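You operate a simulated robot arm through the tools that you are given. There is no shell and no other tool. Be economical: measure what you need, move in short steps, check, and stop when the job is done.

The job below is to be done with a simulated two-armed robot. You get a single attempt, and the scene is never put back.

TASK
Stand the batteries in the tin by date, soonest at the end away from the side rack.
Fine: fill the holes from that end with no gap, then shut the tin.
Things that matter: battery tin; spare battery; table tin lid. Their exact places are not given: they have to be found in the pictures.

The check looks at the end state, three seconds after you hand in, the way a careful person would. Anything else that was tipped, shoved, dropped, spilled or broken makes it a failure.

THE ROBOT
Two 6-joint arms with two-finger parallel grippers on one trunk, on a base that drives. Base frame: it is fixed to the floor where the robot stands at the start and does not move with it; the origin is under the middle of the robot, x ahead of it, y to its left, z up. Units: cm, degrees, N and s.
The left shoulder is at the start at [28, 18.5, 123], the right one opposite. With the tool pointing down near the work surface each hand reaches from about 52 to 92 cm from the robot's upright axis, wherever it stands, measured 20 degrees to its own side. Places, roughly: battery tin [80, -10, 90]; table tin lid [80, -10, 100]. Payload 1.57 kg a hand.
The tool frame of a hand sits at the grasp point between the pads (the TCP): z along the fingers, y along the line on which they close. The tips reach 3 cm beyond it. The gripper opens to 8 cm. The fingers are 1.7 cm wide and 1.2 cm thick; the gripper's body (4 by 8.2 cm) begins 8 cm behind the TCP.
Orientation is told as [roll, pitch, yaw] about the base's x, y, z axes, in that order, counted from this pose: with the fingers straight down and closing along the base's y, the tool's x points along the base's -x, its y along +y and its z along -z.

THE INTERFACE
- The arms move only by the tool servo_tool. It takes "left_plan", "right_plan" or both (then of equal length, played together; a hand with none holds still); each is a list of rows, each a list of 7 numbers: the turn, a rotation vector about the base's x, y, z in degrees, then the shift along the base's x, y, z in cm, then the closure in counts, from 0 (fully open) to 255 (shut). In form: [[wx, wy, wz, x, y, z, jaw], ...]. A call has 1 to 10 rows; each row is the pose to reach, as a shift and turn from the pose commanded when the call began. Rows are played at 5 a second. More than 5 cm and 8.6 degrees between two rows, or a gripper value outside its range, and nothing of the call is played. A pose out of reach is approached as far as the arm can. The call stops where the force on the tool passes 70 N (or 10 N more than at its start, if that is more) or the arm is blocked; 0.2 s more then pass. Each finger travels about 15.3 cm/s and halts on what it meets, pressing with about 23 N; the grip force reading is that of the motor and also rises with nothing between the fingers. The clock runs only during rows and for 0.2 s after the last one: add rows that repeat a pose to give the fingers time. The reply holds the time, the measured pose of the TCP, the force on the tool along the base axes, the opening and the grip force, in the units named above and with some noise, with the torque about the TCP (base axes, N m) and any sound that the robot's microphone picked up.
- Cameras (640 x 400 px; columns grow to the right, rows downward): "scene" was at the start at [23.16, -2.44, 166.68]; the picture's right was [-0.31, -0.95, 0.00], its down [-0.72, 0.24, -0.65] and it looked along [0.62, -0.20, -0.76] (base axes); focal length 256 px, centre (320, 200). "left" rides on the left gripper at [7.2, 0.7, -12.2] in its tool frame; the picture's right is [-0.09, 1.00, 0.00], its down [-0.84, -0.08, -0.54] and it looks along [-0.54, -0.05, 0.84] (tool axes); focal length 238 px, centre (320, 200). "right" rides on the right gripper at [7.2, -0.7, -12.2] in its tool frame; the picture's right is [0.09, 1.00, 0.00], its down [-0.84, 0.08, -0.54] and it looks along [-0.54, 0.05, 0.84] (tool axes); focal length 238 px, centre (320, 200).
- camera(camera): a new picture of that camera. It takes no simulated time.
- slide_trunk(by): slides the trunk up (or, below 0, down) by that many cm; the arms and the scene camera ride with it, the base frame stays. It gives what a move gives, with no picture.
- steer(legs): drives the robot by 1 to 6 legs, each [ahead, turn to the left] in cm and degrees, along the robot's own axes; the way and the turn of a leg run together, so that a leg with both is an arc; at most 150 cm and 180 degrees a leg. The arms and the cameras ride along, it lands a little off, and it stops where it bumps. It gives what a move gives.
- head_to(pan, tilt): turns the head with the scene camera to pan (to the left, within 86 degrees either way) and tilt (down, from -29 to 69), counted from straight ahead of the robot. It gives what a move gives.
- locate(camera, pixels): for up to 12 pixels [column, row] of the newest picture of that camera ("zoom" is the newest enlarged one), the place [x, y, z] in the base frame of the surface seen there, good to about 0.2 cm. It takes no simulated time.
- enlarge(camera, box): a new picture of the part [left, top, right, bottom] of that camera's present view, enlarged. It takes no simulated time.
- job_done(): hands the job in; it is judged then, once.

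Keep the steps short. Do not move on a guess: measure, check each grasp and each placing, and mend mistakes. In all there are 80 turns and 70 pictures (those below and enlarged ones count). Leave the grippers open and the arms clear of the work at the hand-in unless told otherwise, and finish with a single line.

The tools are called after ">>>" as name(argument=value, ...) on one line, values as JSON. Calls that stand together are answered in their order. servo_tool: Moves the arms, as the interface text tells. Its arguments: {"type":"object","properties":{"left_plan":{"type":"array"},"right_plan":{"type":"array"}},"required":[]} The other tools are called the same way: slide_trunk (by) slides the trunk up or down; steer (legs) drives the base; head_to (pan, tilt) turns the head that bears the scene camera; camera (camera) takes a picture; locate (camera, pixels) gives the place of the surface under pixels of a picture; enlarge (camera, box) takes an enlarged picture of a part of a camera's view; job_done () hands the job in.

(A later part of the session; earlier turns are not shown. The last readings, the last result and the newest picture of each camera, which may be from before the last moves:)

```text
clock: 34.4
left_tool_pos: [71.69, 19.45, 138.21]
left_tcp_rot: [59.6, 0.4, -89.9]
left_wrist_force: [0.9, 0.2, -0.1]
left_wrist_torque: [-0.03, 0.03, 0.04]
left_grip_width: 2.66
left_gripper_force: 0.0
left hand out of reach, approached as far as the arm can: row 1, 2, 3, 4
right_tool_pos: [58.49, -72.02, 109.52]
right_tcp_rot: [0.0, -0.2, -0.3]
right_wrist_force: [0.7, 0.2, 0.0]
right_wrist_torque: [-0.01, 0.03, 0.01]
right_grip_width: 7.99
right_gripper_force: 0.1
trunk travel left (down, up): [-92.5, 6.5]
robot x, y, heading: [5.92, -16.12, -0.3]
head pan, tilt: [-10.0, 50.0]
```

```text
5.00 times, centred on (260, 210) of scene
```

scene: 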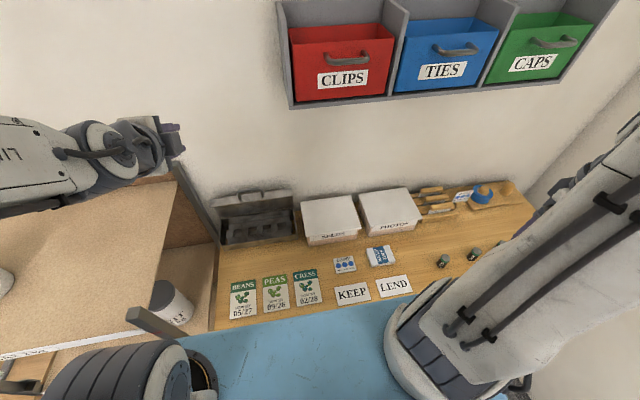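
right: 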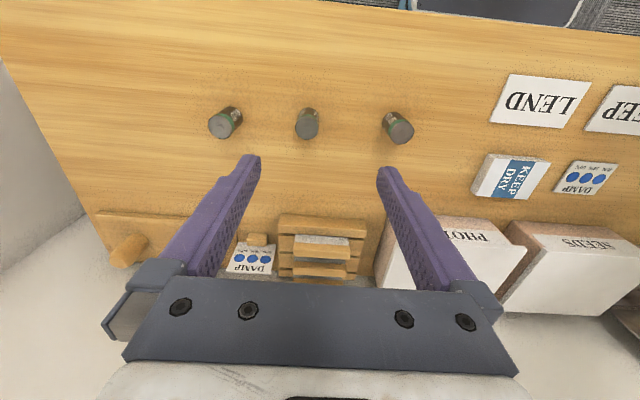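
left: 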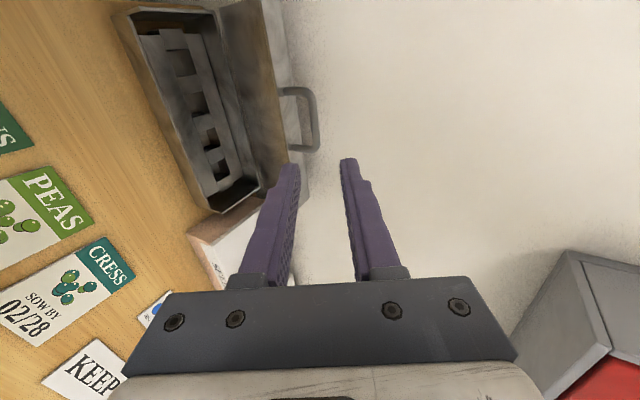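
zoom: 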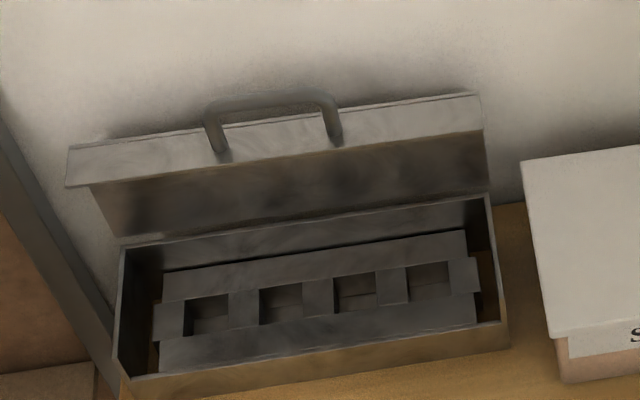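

>>> locate(camera="right", pixels=[[223, 127], [306, 130], [399, 131], [295, 130], [318, 130], [306, 138], [306, 122]])

>>> locate(camera="zoom", pixels=[[427, 303], [427, 258], [401, 284], [455, 276], [353, 315], [353, 266], [280, 326], [280, 279], [390, 290], [317, 300], [400, 235], [400, 330]])

```text
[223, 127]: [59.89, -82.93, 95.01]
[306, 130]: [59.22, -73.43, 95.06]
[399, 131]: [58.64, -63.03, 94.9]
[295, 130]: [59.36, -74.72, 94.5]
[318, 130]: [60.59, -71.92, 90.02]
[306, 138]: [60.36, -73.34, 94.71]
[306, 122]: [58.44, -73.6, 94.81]
```

```text
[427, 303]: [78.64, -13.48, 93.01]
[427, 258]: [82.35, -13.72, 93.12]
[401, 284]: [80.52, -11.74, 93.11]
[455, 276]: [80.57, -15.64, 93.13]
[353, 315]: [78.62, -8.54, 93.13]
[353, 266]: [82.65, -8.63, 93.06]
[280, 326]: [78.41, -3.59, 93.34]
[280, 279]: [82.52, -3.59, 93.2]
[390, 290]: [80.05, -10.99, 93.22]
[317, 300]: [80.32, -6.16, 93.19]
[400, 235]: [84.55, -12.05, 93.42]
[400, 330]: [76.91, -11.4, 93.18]
```

Next, a closer view of the battery tops for the exact centre.

>>> enlarge(camera="right", box=[200, 90, 420, 160])

```text
2.91 times, centred on (310, 125) of right
```

zoom: 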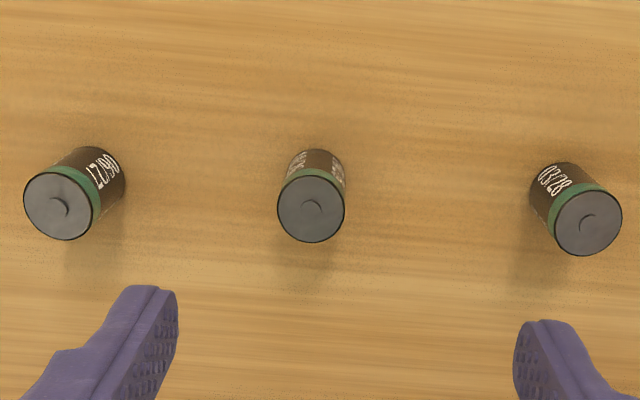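

>>> locate(camera="zoom", pixels=[[311, 209], [282, 210], [340, 210], [311, 182], [311, 236], [58, 207], [28, 206], [90, 207], [586, 223], [558, 223], [616, 223], [586, 250]])

```text
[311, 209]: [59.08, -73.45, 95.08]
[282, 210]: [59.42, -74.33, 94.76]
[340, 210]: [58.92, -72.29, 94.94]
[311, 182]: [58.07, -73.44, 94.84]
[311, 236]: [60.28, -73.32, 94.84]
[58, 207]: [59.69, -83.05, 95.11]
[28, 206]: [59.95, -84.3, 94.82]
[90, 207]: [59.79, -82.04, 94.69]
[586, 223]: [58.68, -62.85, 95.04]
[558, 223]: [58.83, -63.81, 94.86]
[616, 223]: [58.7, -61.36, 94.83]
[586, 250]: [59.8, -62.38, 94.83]
```

The 10/26 battery centre is (59.2, −73.35) and its top is z 94.8. I'll go down to TCP z 96.1, so the fingertips grip only the upper part, and close.

>>> servo_tool(right_plan=[[0, 0, 0, 0.7, -1.35, 0, 100], [0, 0, 0, 0.7, -1.35, -4, 110], [0, 0, 0, 0.7, -1.35, -8, 110], [0, 0, 0, 0.7, -1.35, -11, 110], [0, 0, 0, 0.7, -1.35, -13.4, 110], [0, 0, 0, 0.7, -1.35, -13.4, 110], [0, 0, 0, 0.7, -1.35, -13.4, 180], [0, 0, 0, 0.7, -1.35, -13.4, 220], [0, 0, 0, 0.7, -1.35, -13.4, 220]])

>>> camera(camera="right")

```text
clock: 36.4
left_tool_pos: [71.57, 19.54, 138.06]
left_tcp_rot: [59.5, 0.5, -89.9]
left_wrist_force: [0.0, 0.3, -0.9]
left_wrist_torque: [0.02, 0.02, 0.0]
left_grip_width: 2.63
left_gripper_force: 0.1
right_tool_pos: [59.57, -73.54, 96.26]
right_tcp_rot: [0.0, -0.2, -0.2]
right_wrist_force: [0.2, 0.2, 0.2]
right_wrist_torque: [0.01, -0.02, 0.04]
right_grip_width: 2.47
right_gripper_force: 22.9
trunk travel left (down, up): [-92.5, 6.5]
robot x, y, heading: [5.93, -16.27, -0.2]
head pan, tilt: [-10.0, 50.0]
```

```text
33 pictures are left
```

right: 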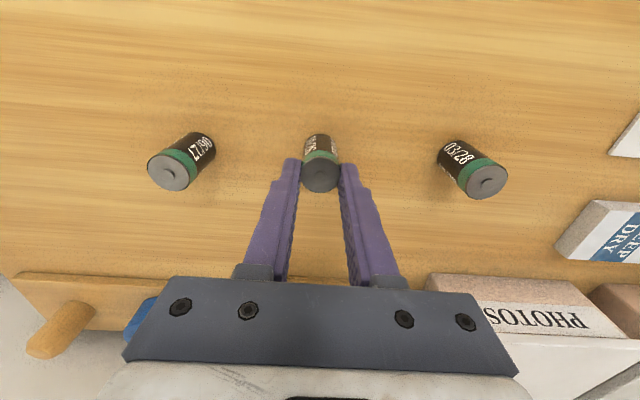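

The battery is held (2.47 cm). I'll lift it and carry it toward the tin.

>>> servo_tool(right_plan=[[0, 0, 0, 0, 0, 2, 220], [0, 0, 0, 0, 0, 6, 220], [0, 0, 0, 0, 0, 10, 220], [0, 0, 0, 0.5, 2, 14, 220], [0, 0, 0, 2, 6.5, 14, 220], [0, 0, 0, 3.5, 11, 14, 220], [0, 0, 0, 5, 15.5, 14, 220], [0, 0, 0, 6.5, 20, 14, 220], [0, 0, 0, 8, 24.5, 14, 220], [0, 0, 0, 9.5, 29, 14, 220]])

>>> servo_tool(right_plan=[[0, 0, 0, 1.5, 4.5, 0, 220], [0, 0, 0, 3, 9, 0, 220], [0, 0, 0, 4.5, 13.5, 0, 220], [0, 0, 0, 6, 18, 0, 220], [0, 0, 0, 7.5, 22.5, 0, 220], [0, 0, 0, 9.5, 26.5, 0, 220], [0, 0, 0, 11.3, 30.7, 0, 220], [0, 0, 0, 11.3, 30.7, 0, 220]])

>>> camera(camera="right")

>>> camera(camera="scene")

```text
clock: 38.5
left_tool_pos: [71.59, 19.53, 138.12]
left_tcp_rot: [59.5, 0.4, -89.9]
left_wrist_force: [0.2, 0.9, 0.0]
left_wrist_torque: [0.0, -0.01, 0.01]
left_grip_width: 2.68
left_gripper_force: 0.0
right_tool_pos: [68.53, -44.51, 110.09]
right_tcp_rot: [-0.1, -0.2, -0.2]
right_wrist_force: [-0.7, 0.2, 0.0]
right_wrist_torque: [0.05, 0.01, 0.05]
right_grip_width: 2.46
right_gripper_force: 23.2
trunk travel left (down, up): [-92.5, 6.5]
robot x, y, heading: [5.95, -16.16, -0.2]
head pan, tilt: [-10.0, 50.0]
```

```text
clock: 40.4
left_tool_pos: [71.74, 19.65, 137.94]
left_tcp_rot: [59.4, 0.4, -89.8]
left_wrist_force: [0.5, 0.8, -0.8]
left_wrist_torque: [-0.04, -0.03, -0.03]
left_grip_width: 2.66
left_gripper_force: 0.2
right_tool_pos: [80.51, -13.87, 110.2]
right_tcp_rot: [-0.1, -0.1, -0.2]
right_wrist_force: [0.1, 0.5, -0.8]
right_wrist_torque: [-0.07, 0.06, 0.01]
right_grip_width: 2.48
right_gripper_force: 23.3
trunk travel left (down, up): [-92.5, 6.5]
robot x, y, heading: [5.86, -16.29, -0.3]
head pan, tilt: [-10.0, 50.0]
```

```text
32 pictures are left
```

right: 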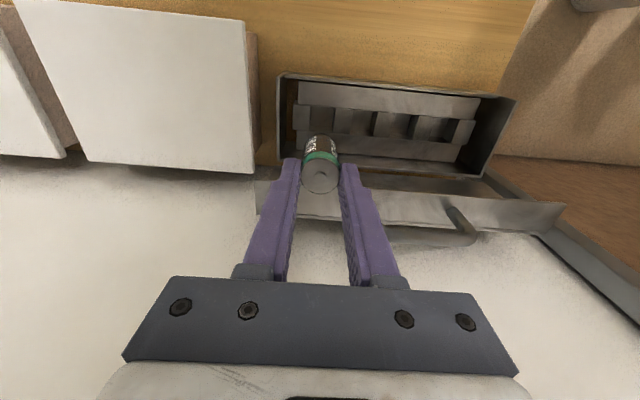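

```text
31 pictures are left
```

scene: 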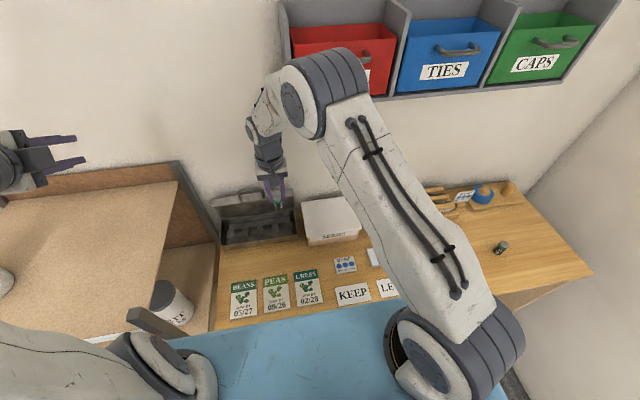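

I'm over the tin. I'll zoom the hand camera to measure the holes exactly.

>>> enlarge(camera="right", box=[270, 60, 530, 220])

```text
2.46 times, centred on (400, 140) of right
```

zoom: 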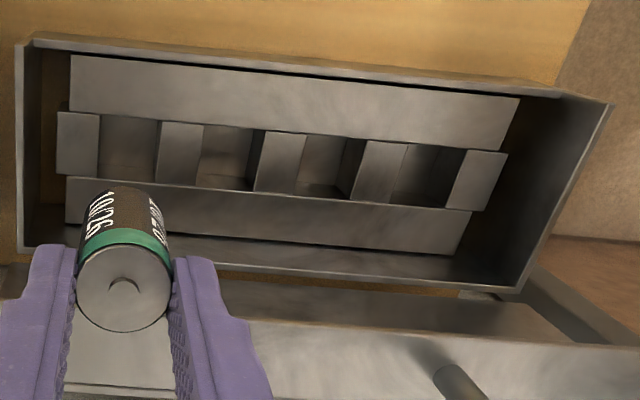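

>>> locate(camera="zoom", pixels=[[96, 145], [163, 150], [197, 155], [261, 160], [301, 165], [358, 165], [401, 170], [230, 124], [230, 191], [110, 112], [75, 178], [330, 135]])

```text
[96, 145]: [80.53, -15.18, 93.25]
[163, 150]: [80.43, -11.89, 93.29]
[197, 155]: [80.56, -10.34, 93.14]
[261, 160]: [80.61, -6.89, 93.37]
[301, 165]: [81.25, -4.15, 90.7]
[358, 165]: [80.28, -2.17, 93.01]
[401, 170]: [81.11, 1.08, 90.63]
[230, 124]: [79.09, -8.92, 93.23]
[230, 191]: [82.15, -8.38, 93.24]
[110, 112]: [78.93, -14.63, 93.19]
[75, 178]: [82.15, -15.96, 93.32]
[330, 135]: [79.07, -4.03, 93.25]
```

>>> locate(camera="zoom", pixels=[[123, 290], [123, 250], [123, 325], [84, 290], [164, 290], [125, 215]])

```text
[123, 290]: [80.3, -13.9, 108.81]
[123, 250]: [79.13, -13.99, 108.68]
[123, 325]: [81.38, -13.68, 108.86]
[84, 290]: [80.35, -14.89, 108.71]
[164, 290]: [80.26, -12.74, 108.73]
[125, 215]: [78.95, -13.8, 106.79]
```

The battery is centred at (80.25, −13.85) and the target hole at (80.5, −13.6). I'll correct by (0.25, 0.25), go down, then check before releasing.

>>> servo_tool(right_plan=[[0, 0, 0, 0.25, 0.25, -4, 220], [0, 0, 0, 0.25, 0.25, -8, 220], [0, 0, 0, 0.25, 0.25, -10, 220], [0, 0, 0, 0.25, 0.25, -11, 220], [0, 0, 0, 0.25, 0.25, -12, 220], [0, 0, 0, 0.25, 0.25, -12.7, 220], [0, 0, 0, 0.25, 0.25, -12.7, 220]])

>>> enlarge(camera="right", box=[220, 60, 480, 220])

```text
clock: 42.0
left_tool_pos: [71.21, 19.44, 138.35]
left_tcp_rot: [59.7, 0.5, -89.9]
left_wrist_force: [-1.4, 0.2, -0.1]
left_wrist_torque: [0.04, 0.03, 0.0]
left_grip_width: 2.66
left_gripper_force: 0.1
right_tool_pos: [80.64, -13.53, 98.27]
right_tcp_rot: [0.1, -1.0, -0.2]
right_wrist_force: [-16.4, -9.4, 65.7]
right_wrist_torque: [-0.82, -2.3, -0.41]
right_grip_width: 2.46
right_gripper_force: 22.6
trunk travel left (down, up): [-92.5, 6.5]
robot x, y, heading: [5.71, -16.26, -0.5]
head pan, tilt: [-10.0, 50.0]
```

```text
2.46 times, centred on (350, 140) of right
```

zoom: 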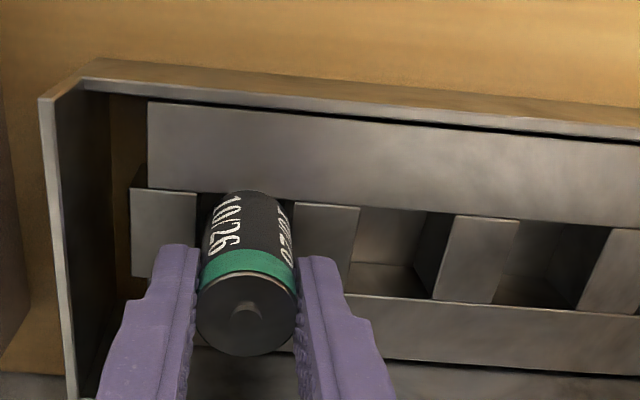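

65 N upward, and the torque puts the contact about 5 cm behind the TCP. That suggests the hand is touching the open lid and not the battery hitting the hole. I'll raise it and look.

>>> servo_tool(right_plan=[[0, 0, 0, 0, 0, 1, 220], [0, 0, 0, 0, 0, 4, 220], [0, 0, 0, 0, 0, 8, 220], [0, 0, 0, 0, 0, 12, 220]])

>>> enlarge(camera="scene", box=[200, 120, 340, 250])

>>> enlarge(camera="right", box=[240, 60, 600, 280])

```text
clock: 43.0
left_tool_pos: [71.68, 19.44, 138.13]
left_tcp_rot: [59.5, 0.5, -89.9]
left_wrist_force: [-0.3, -0.3, 0.1]
left_wrist_torque: [0.01, 0.0, 0.0]
left_grip_width: 2.66
left_gripper_force: 0.1
right_tool_pos: [80.62, -13.55, 109.49]
right_tcp_rot: [-0.1, -0.1, -0.1]
right_wrist_force: [0.9, 0.1, -0.9]
right_wrist_torque: [-0.02, -0.01, 0.01]
right_grip_width: 2.51
right_gripper_force: 23.5
trunk travel left (down, up): [-92.5, 6.5]
robot x, y, heading: [5.82, -16.12, -0.4]
head pan, tilt: [-10.0, 50.0]
```

```text
3.08 times, centred on (270, 185) of scene
```

zoom: 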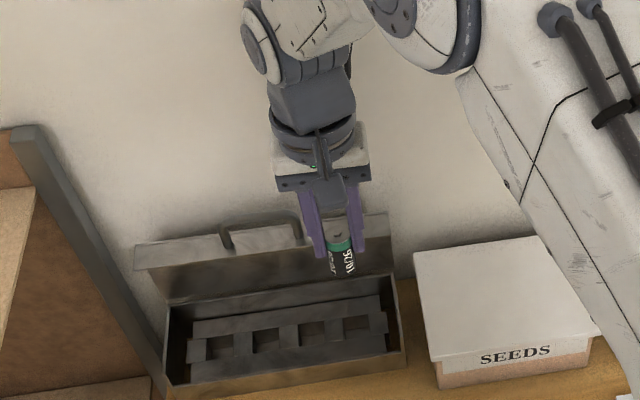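

```text
1.78 times, centred on (420, 170) of right
```

zoom: 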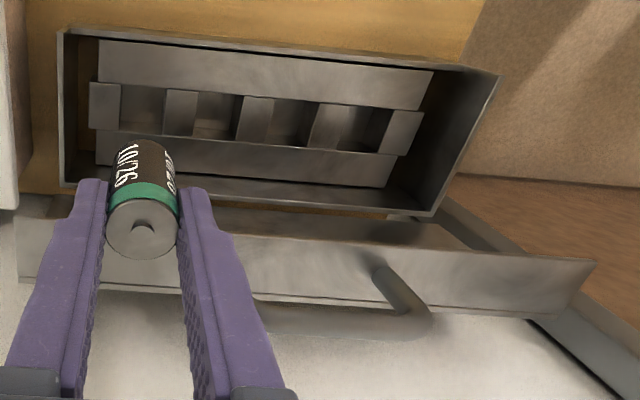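

>>> locate(camera="zoom", pixels=[[340, 250], [340, 295], [480, 260], [400, 312], [150, 215], [300, 216], [144, 225], [40, 225], [50, 280]])

>>> locate(camera="scene", pixels=[[252, 199], [270, 196]])

```text
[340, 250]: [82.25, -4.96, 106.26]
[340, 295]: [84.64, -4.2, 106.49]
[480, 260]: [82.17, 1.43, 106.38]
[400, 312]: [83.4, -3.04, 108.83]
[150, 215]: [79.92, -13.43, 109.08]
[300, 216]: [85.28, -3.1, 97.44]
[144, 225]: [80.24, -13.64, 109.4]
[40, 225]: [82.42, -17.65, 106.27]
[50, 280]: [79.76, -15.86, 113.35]
```

```text
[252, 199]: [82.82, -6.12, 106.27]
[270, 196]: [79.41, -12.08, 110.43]
```

The lid stands about vertical, with its lip at x≈82.2, z≈106, and the gripper body hit that lip. The battery had already entered the hole by about 1 cm. I'll go back to just above contact (TCP z≈98.5) and let it slide down the hole.

>>> servo_tool(right_plan=[[0, 0, 0, -0.05, 0, -4, 220], [0, 0, 0, -0.05, 0, -8, 220], [0, 0, 0, -0.05, 0, -10, 220], [0, 0, 0, -0.05, 0, -11, 220], [0, 0, 0, -0.05, 0, -11, 220]])

>>> enlarge(camera="right", box=[220, 60, 480, 220])

```text
clock: 44.1
left_tool_pos: [71.46, 19.56, 138.17]
left_tcp_rot: [59.5, 0.4, -89.9]
left_wrist_force: [-0.1, -1.1, -0.1]
left_wrist_torque: [-0.01, 0.01, -0.01]
left_grip_width: 2.64
left_gripper_force: 0.0
right_tool_pos: [80.41, -13.42, 98.55]
right_tcp_rot: [0.1, -0.2, -0.2]
right_wrist_force: [0.1, 0.0, -0.5]
right_wrist_torque: [0.03, -0.01, -0.01]
right_grip_width: 2.49
right_gripper_force: 23.1
trunk travel left (down, up): [-92.5, 6.5]
robot x, y, heading: [5.61, -16.39, -0.7]
head pan, tilt: [-10.0, 50.0]
```

```text
2.46 times, centred on (350, 140) of right
```

zoom: 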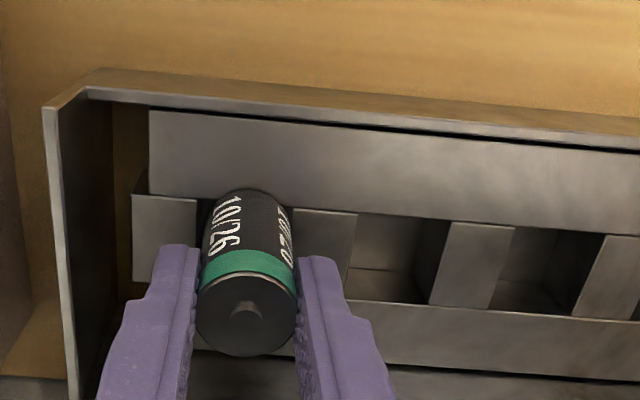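

>>> locate(camera="zoom", pixels=[[245, 193], [245, 198], [245, 205], [245, 187], [180, 192], [310, 207], [193, 230], [297, 235], [206, 225]])

>>> enlarge(camera="scene", box=[210, 180, 310, 250])

```text
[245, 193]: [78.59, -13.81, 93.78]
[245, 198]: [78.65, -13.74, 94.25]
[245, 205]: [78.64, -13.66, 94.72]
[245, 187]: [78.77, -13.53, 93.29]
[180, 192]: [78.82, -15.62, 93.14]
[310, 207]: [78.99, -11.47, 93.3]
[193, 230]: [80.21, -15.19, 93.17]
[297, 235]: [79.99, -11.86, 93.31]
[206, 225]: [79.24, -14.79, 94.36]
```

```text
5.71 times, centred on (260, 215) of scene
```

zoom: 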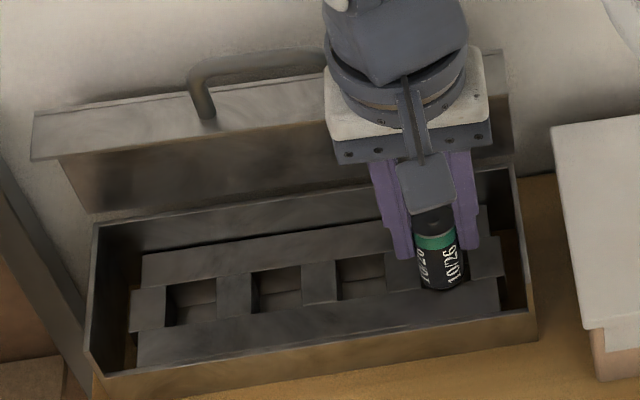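

The battery has slipped up in the grip, and its front edge sits on the insert strip (front at x 78.6). The best mend is to set it on a clear spot on the table and grasp it again with the hand tilted about 15°, so the body clears the lid. I'll carry it to about (66, −55).

>>> servo_tool(right_plan=[[0, 0, 0, 0, 0, 4, 220], [0, 0, 0, 0, 0, 8, 220], [0, 0, 0, 0, 0, 12, 220], [0, 0, 0, -1.5, -4.6, 12, 220], [0, 0, 0, -3, -9.2, 12, 220], [0, 0, 0, -4.5, -13.8, 12, 220], [0, 0, 0, -6, -18.4, 12, 220], [0, 0, 0, -7.5, -23, 12, 220], [0, 0, 0, -9, -27.6, 12, 220], [0, 0, 0, -10.5, -32.2, 12, 220]])

>>> servo_tool(right_plan=[[0, 0, 0, -2, -4.5, 0, 220], [0, 0, 0, -4, -9.2, 0, 220], [0, 0, 0, -4, -9.2, -4, 220], [0, 0, 0, -4, -9.2, -8, 220]])

>>> enlarge(camera="right", box=[200, 60, 440, 210])

```text
clock: 46.4
left_tool_pos: [71.55, 19.52, 138.23]
left_tcp_rot: [59.5, 0.4, -89.9]
left_wrist_force: [0.2, 1.0, 0.0]
left_wrist_torque: [0.01, 0.01, -0.01]
left_grip_width: 2.65
left_gripper_force: 0.1
right_tool_pos: [70.2, -45.5, 110.69]
right_tcp_rot: [-0.1, -0.2, -0.1]
right_wrist_force: [-0.3, -0.5, -1.8]
right_wrist_torque: [0.01, -0.01, 0.0]
right_grip_width: 2.46
right_gripper_force: 23.4
trunk travel left (down, up): [-92.5, 6.5]
robot x, y, heading: [5.89, -16.31, -0.5]
head pan, tilt: [-10.0, 50.0]
```

```text
refused: row 2 steps farther than a row can; nothing moved
```

```text
2.67 times, centred on (320, 135) of right
```

zoom: 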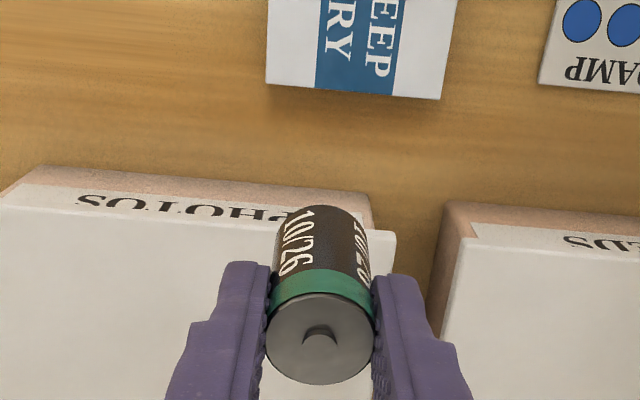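

>>> locate(camera="zoom", pixels=[[320, 212], [320, 330], [320, 345], [320, 375], [320, 300], [100, 175], [10, 190]])

>>> servo_tool(right_plan=[[0, 0, 0, -1.5, -4.5, 0, 220], [0, 0, 0, -3, -9, 0, 220], [0, 0, 0, -4, -10, -4, 220], [0, 0, 0, -4, -10, -8, 220], [0, 0, 0, -4, -10, -12, 220]])

>>> camera(camera="scene")

```text
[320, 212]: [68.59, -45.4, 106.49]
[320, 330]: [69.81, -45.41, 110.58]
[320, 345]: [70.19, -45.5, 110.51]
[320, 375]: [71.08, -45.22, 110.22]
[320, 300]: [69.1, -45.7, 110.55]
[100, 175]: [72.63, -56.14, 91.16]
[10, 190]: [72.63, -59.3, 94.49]
```

```text
clock: 47.5
left_tool_pos: [71.54, 19.48, 138.08]
left_tcp_rot: [59.5, 0.4, -89.9]
left_wrist_force: [-0.5, -0.1, 0.3]
left_wrist_torque: [0.01, -0.01, 0.0]
left_grip_width: 2.64
left_gripper_force: 0.1
right_tool_pos: [65.81, -55.77, 98.54]
right_tcp_rot: [0.1, -0.2, -0.2]
right_wrist_force: [-0.5, 0.1, -0.4]
right_wrist_torque: [0.0, 0.02, 0.0]
right_grip_width: 2.46
right_gripper_force: 23.1
trunk travel left (down, up): [-92.5, 6.5]
robot x, y, heading: [6.09, -16.53, -0.3]
head pan, tilt: [-10.0, 50.0]
```

```text
23 pictures are left
```

scene: 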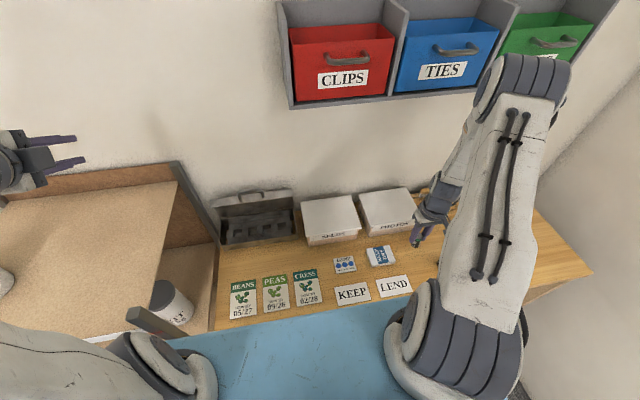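

The battery bottom is 5.1 cm below the TCP. I'll lower 3.35 cm and set it down.

>>> servo_tool(right_plan=[[0, 0, 0, 0, 0, -1.5, 220], [0, 0, 0, 0, 0, -2.8, 220], [0, 0, 0, 0, 0, -3.35, 220], [0, 0, 0, 0, 0, -3.35, 220]])

>>> servo_tool(right_plan=[[0, 0, 0, 0, 0, 0, 180], [0, 0, 0, 0, 0, 0, 120], [0, 0, 0, 0, 0, 0, 110], [0, 0, 0, 0, 0, 3, 110], [0, 0, 0, 0, 0, 7, 110], [0, -5, 0, 0, 0, 8, 110], [0, -10, 0, 0, 0, 8, 110], [0, -15, 0, 0, 0, 8, 110]])

>>> enlarge(camera="right", box=[160, 40, 480, 240])

```text
clock: 48.5
left_tool_pos: [71.5, 19.52, 138.21]
left_tcp_rot: [59.6, 0.4, -90.0]
left_wrist_force: [1.3, 0.3, 0.4]
left_wrist_torque: [-0.02, -0.02, -0.01]
left_grip_width: 2.66
left_gripper_force: 0.0
right_tool_pos: [65.84, -55.74, 95.32]
right_tcp_rot: [-0.2, -0.3, -0.2]
right_wrist_force: [-1.5, -0.2, 16.8]
right_wrist_torque: [0.05, -0.1, 0.01]
right_grip_width: 2.47
right_gripper_force: 23.0
trunk travel left (down, up): [-92.5, 6.5]
robot x, y, heading: [5.43, -16.15, -0.6]
head pan, tilt: [-10.0, 50.0]
```

```text
clock: 50.4
left_tool_pos: [71.63, 19.58, 138.14]
left_tcp_rot: [59.5, 0.5, -89.9]
left_wrist_force: [0.3, 0.8, 0.6]
left_wrist_torque: [0.0, 0.0, 0.04]
left_grip_width: 2.66
left_gripper_force: 0.0
right_tool_pos: [65.92, -55.07, 103.38]
right_tcp_rot: [1.3, -11.4, -0.2]
right_wrist_force: [0.0, -0.3, 0.2]
right_wrist_torque: [0.0, 0.03, 0.0]
right_grip_width: 4.54
right_gripper_force: 0.1
right hand out of reach, approached as far as the arm can: row 8
trunk travel left (down, up): [-92.5, 6.5]
robot x, y, heading: [5.94, -16.12, -0.3]
head pan, tilt: [-10.0, 50.0]
```

```text
2.00 times, centred on (320, 140) of right
```

zoom: 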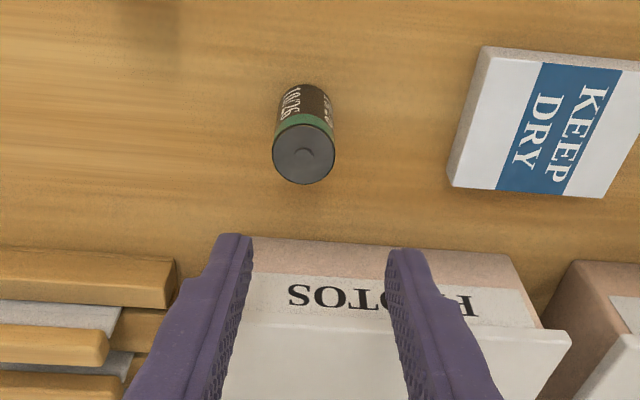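

The battery stands fine. The tilt is limited to about 11° here and 10° is enough. I'll measure the battery and settle the tilt at 10°.

>>> locate(camera="zoom", pixels=[[304, 152], [304, 180], [304, 128], [276, 153], [332, 153]])

>>> servo_tool(right_plan=[[0, 5, 0, 0, 0, 0, 110], [0, 5, 0, 0, 0, 0, 110]])

```text
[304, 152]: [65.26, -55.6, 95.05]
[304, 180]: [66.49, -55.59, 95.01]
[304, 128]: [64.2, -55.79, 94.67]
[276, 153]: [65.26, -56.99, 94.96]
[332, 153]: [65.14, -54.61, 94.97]
```

```text
clock: 51.0
left_tool_pos: [71.57, 19.55, 138.22]
left_tcp_rot: [59.5, 0.5, -89.9]
left_wrist_force: [0.2, -0.4, 0.1]
left_wrist_torque: [-0.01, 0.01, -0.01]
left_grip_width: 2.68
left_gripper_force: 0.0
right_tool_pos: [66.05, -54.79, 103.19]
right_tcp_rot: [1.9, -9.0, 0.0]
right_wrist_force: [0.0, -0.7, -0.3]
right_wrist_torque: [-0.01, 0.0, 0.0]
right_grip_width: 4.54
right_gripper_force: 0.1
trunk travel left (down, up): [-92.5, 6.5]
robot x, y, heading: [5.42, -16.04, -0.1]
head pan, tilt: [-10.0, 50.0]
```

>>> servo_tool(right_plan=[[-1.9, -0.5, 0, -1.05, -0.9, 0, 110], [-1.9, -0.5, 0, -1.05, -0.9, -2, 110], [-1.9, -0.5, 0, -1.05, -0.9, -2, 110]])

```text
clock: 51.8
left_tool_pos: [71.68, 19.54, 138.21]
left_tcp_rot: [59.5, 0.4, -89.9]
left_wrist_force: [0.5, -0.3, -0.3]
left_wrist_torque: [-0.01, 0.0, 0.01]
left_grip_width: 2.64
left_gripper_force: 0.0
right_tool_pos: [65.06, -55.98, 101.23]
right_tcp_rot: [-0.7, -6.8, 0.0]
right_wrist_force: [0.2, -0.1, -0.4]
right_wrist_torque: [-0.03, -0.02, 0.0]
right_grip_width: 4.57
right_gripper_force: 0.0
trunk travel left (down, up): [-92.5, 6.5]
robot x, y, heading: [5.53, -16.08, -0.3]
head pan, tilt: [-10.0, 50.0]
```

The tilt reachable here is 6.8°, which still gives about 1 cm clearance to the lid. I'll go down, grip, and check the pose.

>>> servo_tool(right_plan=[[0.5, 0, 0, -0.2, 0.25, -2.5, 110], [0.5, 0, 0, -0.2, 0.25, -4, 110], [0.5, 0, 0, -0.2, 0.25, -5.1, 110], [0.5, 0, 0, -0.2, 0.25, -5.1, 110], [0.5, 0, 0, -0.2, 0.25, -5.1, 180], [0.5, 0, 0, -0.2, 0.25, -5.1, 225], [0.5, 0, 0, -0.2, 0.25, -5.1, 225]])

```text
clock: 53.4
left_tool_pos: [71.5, 19.52, 138.2]
left_tcp_rot: [59.5, 0.4, -89.9]
left_wrist_force: [0.0, -0.7, -0.3]
left_wrist_torque: [-0.01, -0.02, 0.04]
left_grip_width: 2.66
left_gripper_force: 0.0
right_tool_pos: [64.83, -55.84, 96.03]
right_tcp_rot: [-0.1, -6.9, 0.0]
right_wrist_force: [-0.4, -0.1, 0.0]
right_wrist_torque: [-0.02, 0.0, 0.03]
right_grip_width: 2.45
right_gripper_force: 23.4
trunk travel left (down, up): [-92.5, 6.5]
robot x, y, heading: [5.89, -16.23, -0.2]
head pan, tilt: [-10.0, 50.0]
```

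It's gripped at −6.9° tilt. I'll lift and carry it to the hole.

>>> servo_tool(right_plan=[[0, 0, 0, 0, 0, 2, 225], [0, 0, 0, 0, 0, 6, 225], [0, 0, 0, 0, 0, 10, 225], [0, 0, 0, 0.5, 1, 13, 225], [0, 0, 0, 2.1, 5.5, 13, 225], [0, 0, 0, 3.7, 10, 13, 225], [0, 0, 0, 5.3, 14.5, 13, 225], [0, 0, 0, 6.9, 19, 13, 225], [0, 0, 0, 8.5, 23.5, 13, 225], [0, 0, 0, 10.1, 28, 13, 225]])

>>> servo_tool(right_plan=[[0, 0, 0, 1.7, 4.5, 0, 225], [0, 0, 0, 3.4, 9, 0, 225], [0, 0, 0, 5.2, 13.5, 0, 225], [0, 0, 0, 5.2, 14.1, -3, 225], [0, 0, 0, 5.2, 14.1, -6.5, 225], [0, 0, 0, 5.2, 14.1, -9, 225], [0, 0, 0, 5.2, 14.1, -9, 225]])

>>> enlarge(camera="right", box=[220, 40, 480, 220])

```text
clock: 55.5
left_tool_pos: [71.52, 19.53, 138.16]
left_tcp_rot: [59.5, 0.4, -89.9]
left_wrist_force: [-0.3, 0.1, -0.5]
left_wrist_torque: [-0.03, 0.0, -0.01]
left_grip_width: 2.66
left_gripper_force: 0.0
right_tool_pos: [74.98, -27.65, 109.05]
right_tcp_rot: [-0.2, -6.9, -0.1]
right_wrist_force: [-0.2, -0.5, 0.2]
right_wrist_torque: [-0.02, -0.01, 0.0]
right_grip_width: 2.48
right_gripper_force: 23.1
trunk travel left (down, up): [-92.5, 6.5]
robot x, y, heading: [5.77, -16.73, -0.3]
head pan, tilt: [-10.0, 50.0]
```

```text
clock: 57.1
left_tool_pos: [71.54, 19.39, 138.15]
left_tcp_rot: [59.5, 0.4, -89.9]
left_wrist_force: [0.1, -0.1, -0.1]
left_wrist_torque: [-0.01, 0.04, -0.02]
left_grip_width: 2.69
left_gripper_force: 0.0
right_tool_pos: [79.85, -13.54, 100.08]
right_tcp_rot: [0.0, -6.8, 0.0]
right_wrist_force: [0.7, -0.8, -0.8]
right_wrist_torque: [0.01, 0.02, 0.01]
right_grip_width: 2.5
right_gripper_force: 23.1
trunk travel left (down, up): [-92.5, 6.5]
robot x, y, heading: [5.33, -16.1, -0.3]
head pan, tilt: [-10.0, 50.0]
```

```text
2.22 times, centred on (350, 130) of right
```

zoom: 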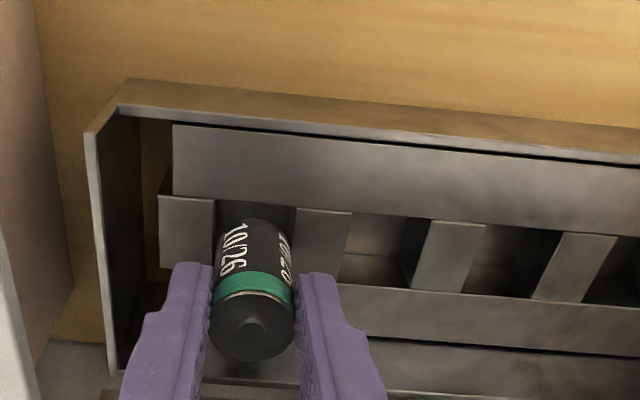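

>>> locate(camera="zoom", pixels=[[250, 225], [250, 240], [222, 245], [285, 250], [252, 325], [205, 215], [300, 220], [250, 198], [380, 212], [380, 290], [346, 225], [432, 240]])

```text
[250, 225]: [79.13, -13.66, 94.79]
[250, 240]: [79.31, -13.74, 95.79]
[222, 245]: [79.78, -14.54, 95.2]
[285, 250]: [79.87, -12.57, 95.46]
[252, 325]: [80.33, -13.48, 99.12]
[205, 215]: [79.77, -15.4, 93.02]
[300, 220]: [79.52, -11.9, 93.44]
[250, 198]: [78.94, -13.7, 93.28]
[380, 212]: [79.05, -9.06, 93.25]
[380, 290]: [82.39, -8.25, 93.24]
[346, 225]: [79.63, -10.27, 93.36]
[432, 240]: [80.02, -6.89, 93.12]
```

The battery is at x≈80.45, y −13.6 and the hole centre at 80.65, −13.6. I'll shift +0.2 in x and lower.

>>> servo_tool(right_plan=[[0, 0, 0, 0.2, 0, 0, 225], [0, 0, 0, 0.2, 0, -0.8, 225], [0, 0, 0, 0.2, 0, -1.6, 225], [0, 0, 0, 0.2, 0, -2.2, 225], [0, 0, 0, 0.2, 0, -2.2, 225]])

```text
clock: 58.4
left_tool_pos: [71.53, 19.37, 138.26]
left_tcp_rot: [59.6, 0.5, -89.9]
left_wrist_force: [-1.2, -1.3, -0.4]
left_wrist_torque: [0.0, 0.0, -0.03]
left_grip_width: 2.66
left_gripper_force: 0.1
right_tool_pos: [80.22, -13.72, 97.87]
right_tcp_rot: [0.1, -7.1, 0.0]
right_wrist_force: [-5.1, -2.5, 14.7]
right_wrist_torque: [0.47, -0.68, 0.03]
right_grip_width: 2.49
right_gripper_force: 22.7
trunk travel left (down, up): [-92.5, 6.5]
robot x, y, heading: [5.19, -15.98, -0.0]
head pan, tilt: [-10.0, 50.0]
```

There's 14.7 N upward and the torque points to the gripper body touching the lid lip again, so the lid may have leaned forward. I'll raise the right hand and check the lid.

>>> servo_tool(right_plan=[[0, 0, 0, 0, 0, 4, 225], [0, 0, 0, 0, 0, 8, 225], [0, 0, 0, -4, -3, 10, 225], [0, 0, 0, -8, -6, 12, 225]])

>>> enlarge(camera="scene", box=[190, 150, 350, 250])

>>> locate(camera="zoom", pixels=[[100, 170], [110, 190], [100, 200], [280, 160], [200, 150], [380, 140], [120, 240], [130, 260]])

```text
refused: row 3 steps farther than a row can; nothing moved
```

```text
4.00 times, centred on (270, 200) of scene
```

zoom: 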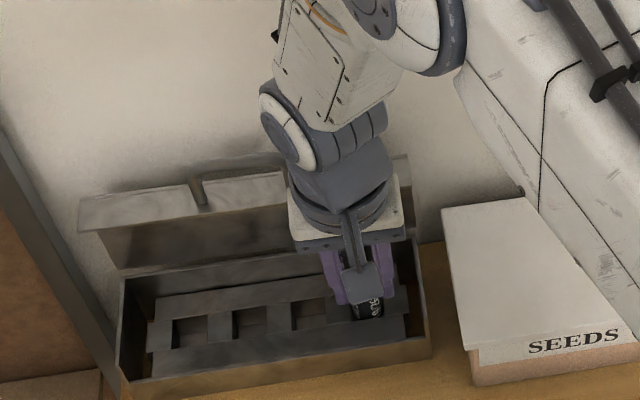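

```text
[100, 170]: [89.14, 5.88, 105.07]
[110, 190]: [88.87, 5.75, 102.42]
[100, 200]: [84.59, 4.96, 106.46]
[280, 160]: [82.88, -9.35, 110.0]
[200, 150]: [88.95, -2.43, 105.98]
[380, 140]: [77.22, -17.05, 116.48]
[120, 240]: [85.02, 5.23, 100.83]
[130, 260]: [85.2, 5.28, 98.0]
```

The lid is only about vertical, with its lip at x≈82.2. I'll raise the right hand clear, holding the battery, and push the lid farther back with the left fingertips.

>>> servo_tool(right_plan=[[0, 0, 0, 0, 0, 4, 225], [0, 0, 0, 0, 0, 8, 225], [0, 0, 0, -3, -2, 10, 225], [0, 0, 0, -5, -5, 12, 225], [0, 0, 0, -6, -9, 13, 225], [0, 0, 0, -6, -13, 13, 225]], left_plan=[[0, 0, 0, 0, -3, -3, 255], [0, 0, 0, 0, -6, -6, 255], [0, 0, 0, 0, -9, -9, 255], [0, 0, 0, 0, -12, -12, 255], [0, 0, 0, 0, -14.8, -16, 255], [0, 0, 0, 0, -14.8, -20.5, 255]])

```text
clock: 59.8
left_tool_pos: [77.27, 5.65, 116.64]
left_tcp_rot: [59.4, 0.6, -89.9]
left_wrist_force: [0.9, 0.4, -0.3]
left_wrist_torque: [0.02, -0.01, 0.0]
left_grip_width: 0.03
left_gripper_force: 20.8
left hand out of reach, approached as far as the arm can: row 2, 3, 4, 5, 6
right_tool_pos: [74.1, -26.6, 110.75]
right_tcp_rot: [-0.1, -6.9, -0.1]
right_wrist_force: [-0.1, -1.1, -0.4]
right_wrist_torque: [-0.03, 0.01, -0.01]
right_grip_width: 2.44
right_gripper_force: 22.1
trunk travel left (down, up): [-92.5, 6.5]
robot x, y, heading: [5.39, -16.08, -0.4]
head pan, tilt: [-10.0, 50.0]
```

The left hand is at (77.3, 5.65, 116.6). I'll bring it down to TCP z≈104.5, still in front of the lid.

>>> servo_tool(left_plan=[[0, 0, 0, 0, -0.5, -3, 255], [0, 0, 0, 0, -1, -6, 255], [0, 0, 0, 0, -1.2, -9, 255], [0, 0, 0, 0, -1.2, -12, 255], [0, 0, 0, 0, -1.2, -12, 255]])

>>> enlarge(camera="scene", box=[150, 140, 350, 260])

```text
clock: 61.0
left_tool_pos: [77.3, 3.99, 105.38]
left_tcp_rot: [60.1, 1.1, -90.2]
left_wrist_force: [-10.2, -17.2, 64.3]
left_wrist_torque: [7.1, 6.72, 2.84]
left_grip_width: 0.0
left_gripper_force: 21.8
right_tool_pos: [73.75, -26.75, 110.79]
right_tcp_rot: [0.0, -7.0, -0.1]
right_wrist_force: [0.2, 0.1, -1.4]
right_wrist_torque: [-0.03, 0.04, 0.02]
right_grip_width: 2.47
right_gripper_force: 23.1
trunk travel left (down, up): [-92.5, 6.5]
robot x, y, heading: [5.72, -16.17, -0.3]
head pan, tilt: [-10.0, 50.0]
```

```text
3.20 times, centred on (250, 200) of scene
```

zoom: 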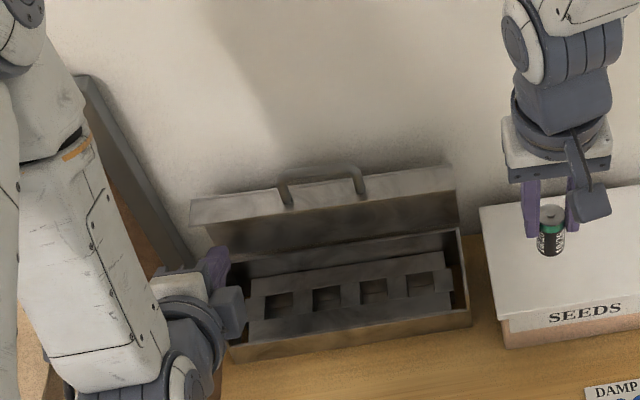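

The left hand's camera side is pressing on the left furniture (64 N), so I'll raise it at once and go toward the middle of the lid, away from that edge.

>>> servo_tool(left_plan=[[0, 0, 0, 0, 0, 2, 255], [0, 0, 0, 0, 0, 5, 255], [0, 0, 0, 0, -4, 6, 255], [0, 0, 0, 0, -8, 6, 255], [0, 0, 0, 0, -10, 4, 255], [0, 0, 0, 0, -10, 1, 255], [0, 0, 0, 0, -10, -0.5, 255], [0, 0, 0, 0, -10, -0.5, 255]])

>>> enlarge(camera="scene", box=[150, 140, 350, 260])

```text
clock: 62.8
left_tool_pos: [77.3, -5.52, 104.67]
left_tcp_rot: [59.5, 0.5, -89.8]
left_wrist_force: [-0.3, 0.5, 0.0]
left_wrist_torque: [0.0, -0.01, -0.01]
left_grip_width: 0.01
left_gripper_force: 20.4
right_tool_pos: [74.04, -26.57, 110.71]
right_tcp_rot: [-0.1, -7.0, 0.1]
right_wrist_force: [0.4, 0.2, -0.2]
right_wrist_torque: [0.02, 0.03, -0.01]
right_grip_width: 2.46
right_gripper_force: 23.3
trunk travel left (down, up): [-92.5, 6.5]
robot x, y, heading: [5.4, -16.47, -0.3]
head pan, tilt: [-10.0, 50.0]
```

```text
3.20 times, centred on (250, 200) of scene
```

zoom: 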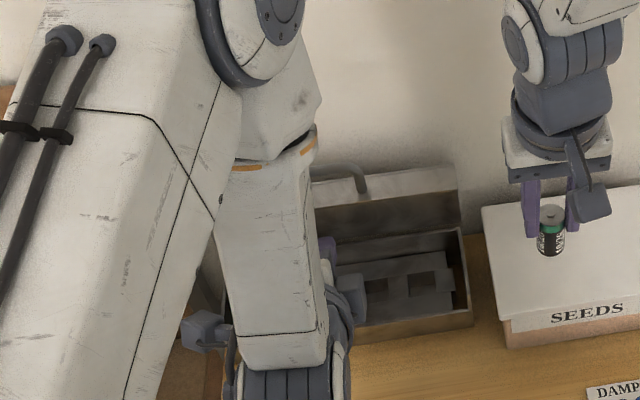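

Clear, with no force. Next I'll push the lid back (+x) in small steps.

>>> servo_tool(left_plan=[[0, 0, 0, 2, 0, 0, 255], [0, 0, 0, 4, 0, 0, 255], [0, 0, 0, 5, 0, 0, 255], [0, 0, 0, 6, 0, 0, 255], [0, 0, 0, 6.8, 0, 0, 255], [0, 0, 0, 6.8, 0, 0, 255]])

```text
clock: 64.2
left_tool_pos: [83.69, -5.58, 104.33]
left_tcp_rot: [59.2, 0.4, -90.0]
left_wrist_force: [-32.2, -2.2, 9.6]
left_wrist_torque: [0.0, -0.09, -0.12]
left_grip_width: 0.01
left_gripper_force: 21.2
right_tool_pos: [73.8, -26.56, 110.71]
right_tcp_rot: [0.0, -7.0, 0.0]
right_wrist_force: [0.3, -0.2, -1.5]
right_wrist_torque: [0.0, -0.01, 0.04]
right_grip_width: 2.47
right_gripper_force: 22.9
trunk travel left (down, up): [-92.5, 6.5]
robot x, y, heading: [5.9, -16.45, -0.4]
head pan, tilt: [-10.0, 50.0]
```

>>> servo_tool(left_plan=[[0, 0, 0, 0.5, 0, 0, 255], [0, 0, 0, 1.0, 0, 0, 255], [0, 0, 0, 1.0, 0, 0, 255]])

>>> enlarge(camera="scene", box=[210, 150, 330, 230])

>>> locate(camera="zoom", pixels=[[480, 140], [480, 165], [480, 180], [480, 200], [450, 145], [450, 200]])

```text
clock: 64.7
left_tool_pos: [83.56, -5.46, 104.43]
left_tcp_rot: [58.6, 0.7, -90.1]
left_wrist_force: [-35.3, -1.4, 27.3]
left_wrist_torque: [0.04, -0.62, -0.02]
left_grip_width: 0.0
left_gripper_force: 21.1
right_tool_pos: [73.75, -26.53, 111.01]
right_tcp_rot: [-0.2, -7.0, 0.0]
right_wrist_force: [-0.8, 0.0, -1.2]
right_wrist_torque: [-0.02, -0.04, 0.01]
right_grip_width: 2.46
right_gripper_force: 22.8
trunk travel left (down, up): [-92.5, 6.5]
robot x, y, heading: [5.75, -16.11, -0.4]
head pan, tilt: [-10.0, 50.0]
stopped in row 2 (left hand): the force on the tool passed its limit at 75 N (the readings are from after the stop); the commanded pose is now the measured one
```

```text
5.00 times, centred on (270, 190) of scene
```

zoom: 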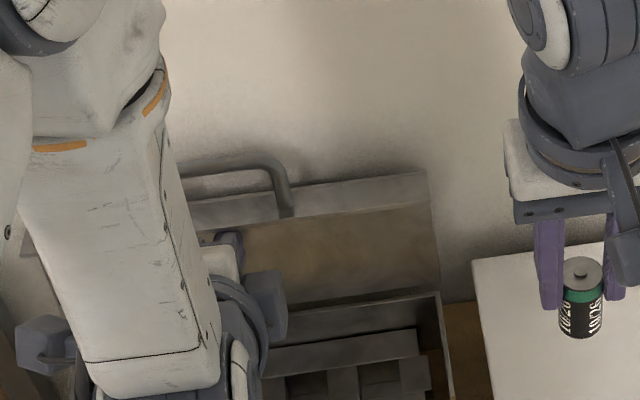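

```text
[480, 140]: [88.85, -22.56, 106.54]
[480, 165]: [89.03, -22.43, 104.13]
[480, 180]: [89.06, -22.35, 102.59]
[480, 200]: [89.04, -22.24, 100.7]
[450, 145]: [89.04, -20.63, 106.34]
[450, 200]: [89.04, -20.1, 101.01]
```

The lid has gone back to its stop. I'll measure the lip, then withdraw the left hand along its finger axis.

>>> locate(camera="zoom", pixels=[[350, 210], [350, 190], [350, 225], [420, 195], [400, 270], [400, 290]])

>>> servo_tool(left_plan=[[0, 0, 0, -2, 0, 0.6, 255], [0, 0, 0, -5, 0, 1.5, 255], [0, 0, 0, -7, 0.5, 5, 255], [0, 0, 0, -8.5, 3, 9, 255], [0, 0, 0, -9, 7, 12, 255], [0, 0, 0, -9.5, 10.5, 15, 255], [0, 0, 0, -9.5, 14, 18, 255], [0, 0, 0, -9.5, 18, 21, 255], [0, 0, 0, -9.5, 21, 24, 255]])

>>> enlarge(camera="scene", box=[200, 150, 340, 240])

>>> locate(camera="zoom", pixels=[[170, 180], [300, 180], [300, 210], [370, 170], [370, 200], [370, 240]])

```text
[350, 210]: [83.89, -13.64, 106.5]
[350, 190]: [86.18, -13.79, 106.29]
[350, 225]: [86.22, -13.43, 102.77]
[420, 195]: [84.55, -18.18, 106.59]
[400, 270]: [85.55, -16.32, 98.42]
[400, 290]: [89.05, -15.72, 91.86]
```

```text
refused: row 5 steps farther than a row can; nothing moved
```

```text
4.44 times, centred on (270, 195) of scene
```

zoom: 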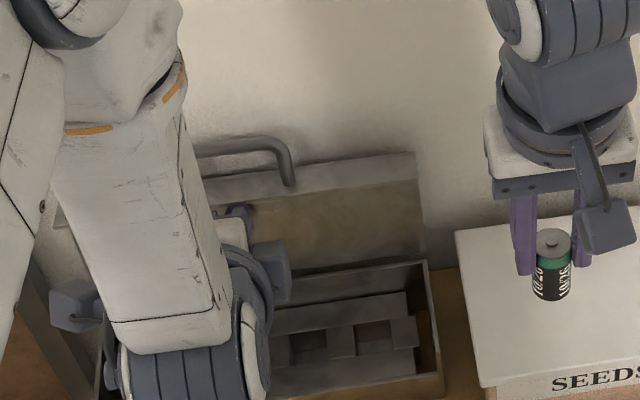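

```text
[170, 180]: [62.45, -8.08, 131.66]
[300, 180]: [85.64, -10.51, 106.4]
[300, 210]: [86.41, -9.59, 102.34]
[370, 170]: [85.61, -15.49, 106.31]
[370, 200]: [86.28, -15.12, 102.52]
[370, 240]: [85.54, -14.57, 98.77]
```

The lip moved back to x≈83.9. Now I'll withdraw the left hand in smaller steps.

>>> servo_tool(left_plan=[[0, 0, 0, -2, 0, 0.6, 255], [0, 0, 0, -5, 0, 1.5, 255], [0, 0, 0, -7, 0.5, 5, 255], [0, 0, 0, -8, 2.5, 9, 255], [0, 0, 0, -8.5, 5.5, 12, 255], [0, 0, 0, -8.5, 8.5, 15, 255], [0, 0, 0, -8.5, 11.5, 18, 255], [0, 0, 0, -8.5, 14.5, 21, 255], [0, 0, 0, -8.5, 18, 24, 255], [0, 0, 0, -8.5, 22, 26, 255]])

>>> camera(camera="scene")

>>> locate(camera="scene", pixels=[[285, 193], [285, 190], [285, 200], [245, 198]])

```text
clock: 66.9
left_tool_pos: [75.51, 16.53, 129.92]
left_tcp_rot: [58.5, 0.6, -90.0]
left_wrist_force: [0.1, -0.6, 0.2]
left_wrist_torque: [0.01, -0.03, 0.02]
left_grip_width: 0.0
left_gripper_force: 21.0
left hand out of reach, approached as far as the arm can: row 5, 6, 7, 8
right_tool_pos: [74.0, -26.66, 110.67]
right_tcp_rot: [-0.1, -6.9, 0.0]
right_wrist_force: [-0.2, 0.2, -1.2]
right_wrist_torque: [0.01, 0.0, 0.01]
right_grip_width: 2.47
right_gripper_force: 23.0
trunk travel left (down, up): [-92.5, 6.5]
robot x, y, heading: [5.46, -16.13, -0.3]
head pan, tilt: [-10.0, 50.0]
```

```text
15 pictures are left
```

scene: 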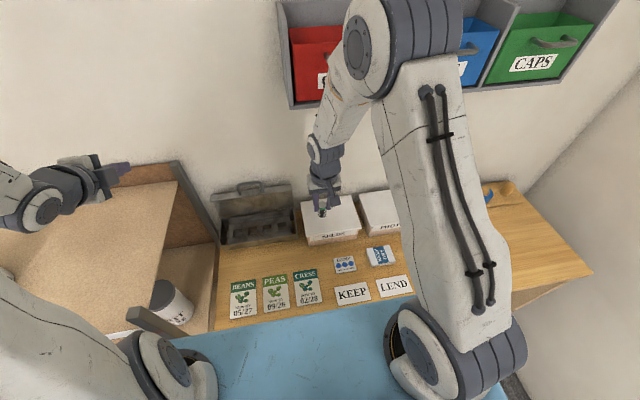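

```text
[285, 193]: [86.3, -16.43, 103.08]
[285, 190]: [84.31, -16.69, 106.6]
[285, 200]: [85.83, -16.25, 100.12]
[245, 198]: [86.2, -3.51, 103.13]
```

The lid stays open past vertical. I'll bring the battery back over hole 4.

>>> servo_tool(right_plan=[[0, 0, 0, 2, 4.3, 0, 225], [0, 0, 0, 4, 8.6, 0, 225], [0, 0, 0, 6.1, 13, 0, 225], [0, 0, 0, 6.1, 13, -4, 225], [0, 0, 0, 6.1, 13, -8, 225], [0, 0, 0, 6.1, 13, -10.6, 225], [0, 0, 0, 6.1, 13, -10.6, 225]])

>>> enlarge(camera="right", box=[220, 40, 480, 220])

>>> locate(camera="zoom", pixels=[[250, 230], [250, 240], [250, 250], [225, 245], [280, 250], [252, 325], [205, 215], [300, 220], [250, 198], [380, 212], [380, 290], [346, 225]])

```text
clock: 68.5
left_tool_pos: [75.58, 16.5, 129.94]
left_tcp_rot: [58.5, 0.6, -90.1]
left_wrist_force: [-0.9, 0.7, 0.1]
left_wrist_torque: [0.01, 0.0, -0.01]
left_grip_width: 0.0
left_gripper_force: 21.3
right_tool_pos: [80.1, -13.43, 99.98]
right_tcp_rot: [-0.2, -6.9, 0.0]
right_wrist_force: [0.1, 0.1, -0.9]
right_wrist_torque: [0.0, 0.01, 0.02]
right_grip_width: 2.46
right_gripper_force: 22.7
trunk travel left (down, up): [-92.5, 6.5]
robot x, y, heading: [5.55, -16.67, -0.3]
head pan, tilt: [-10.0, 50.0]
```

```text
2.22 times, centred on (350, 130) of right
```

zoom: 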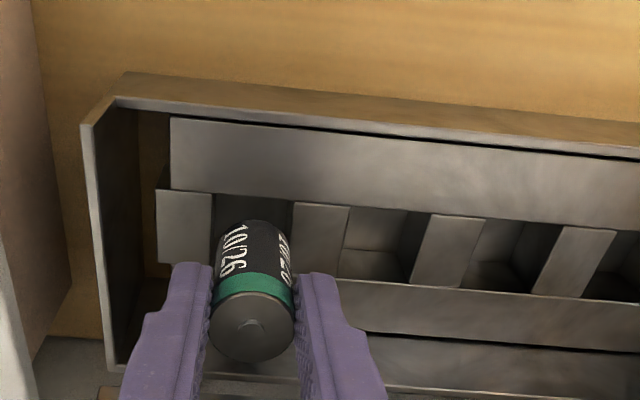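

```text
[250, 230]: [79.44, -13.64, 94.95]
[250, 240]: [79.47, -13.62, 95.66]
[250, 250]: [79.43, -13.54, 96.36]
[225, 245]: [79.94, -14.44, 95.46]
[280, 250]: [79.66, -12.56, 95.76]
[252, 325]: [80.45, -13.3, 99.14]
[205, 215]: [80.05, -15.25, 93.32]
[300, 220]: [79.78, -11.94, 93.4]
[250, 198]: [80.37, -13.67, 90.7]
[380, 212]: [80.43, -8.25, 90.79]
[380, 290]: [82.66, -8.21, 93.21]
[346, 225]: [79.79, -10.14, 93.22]
```

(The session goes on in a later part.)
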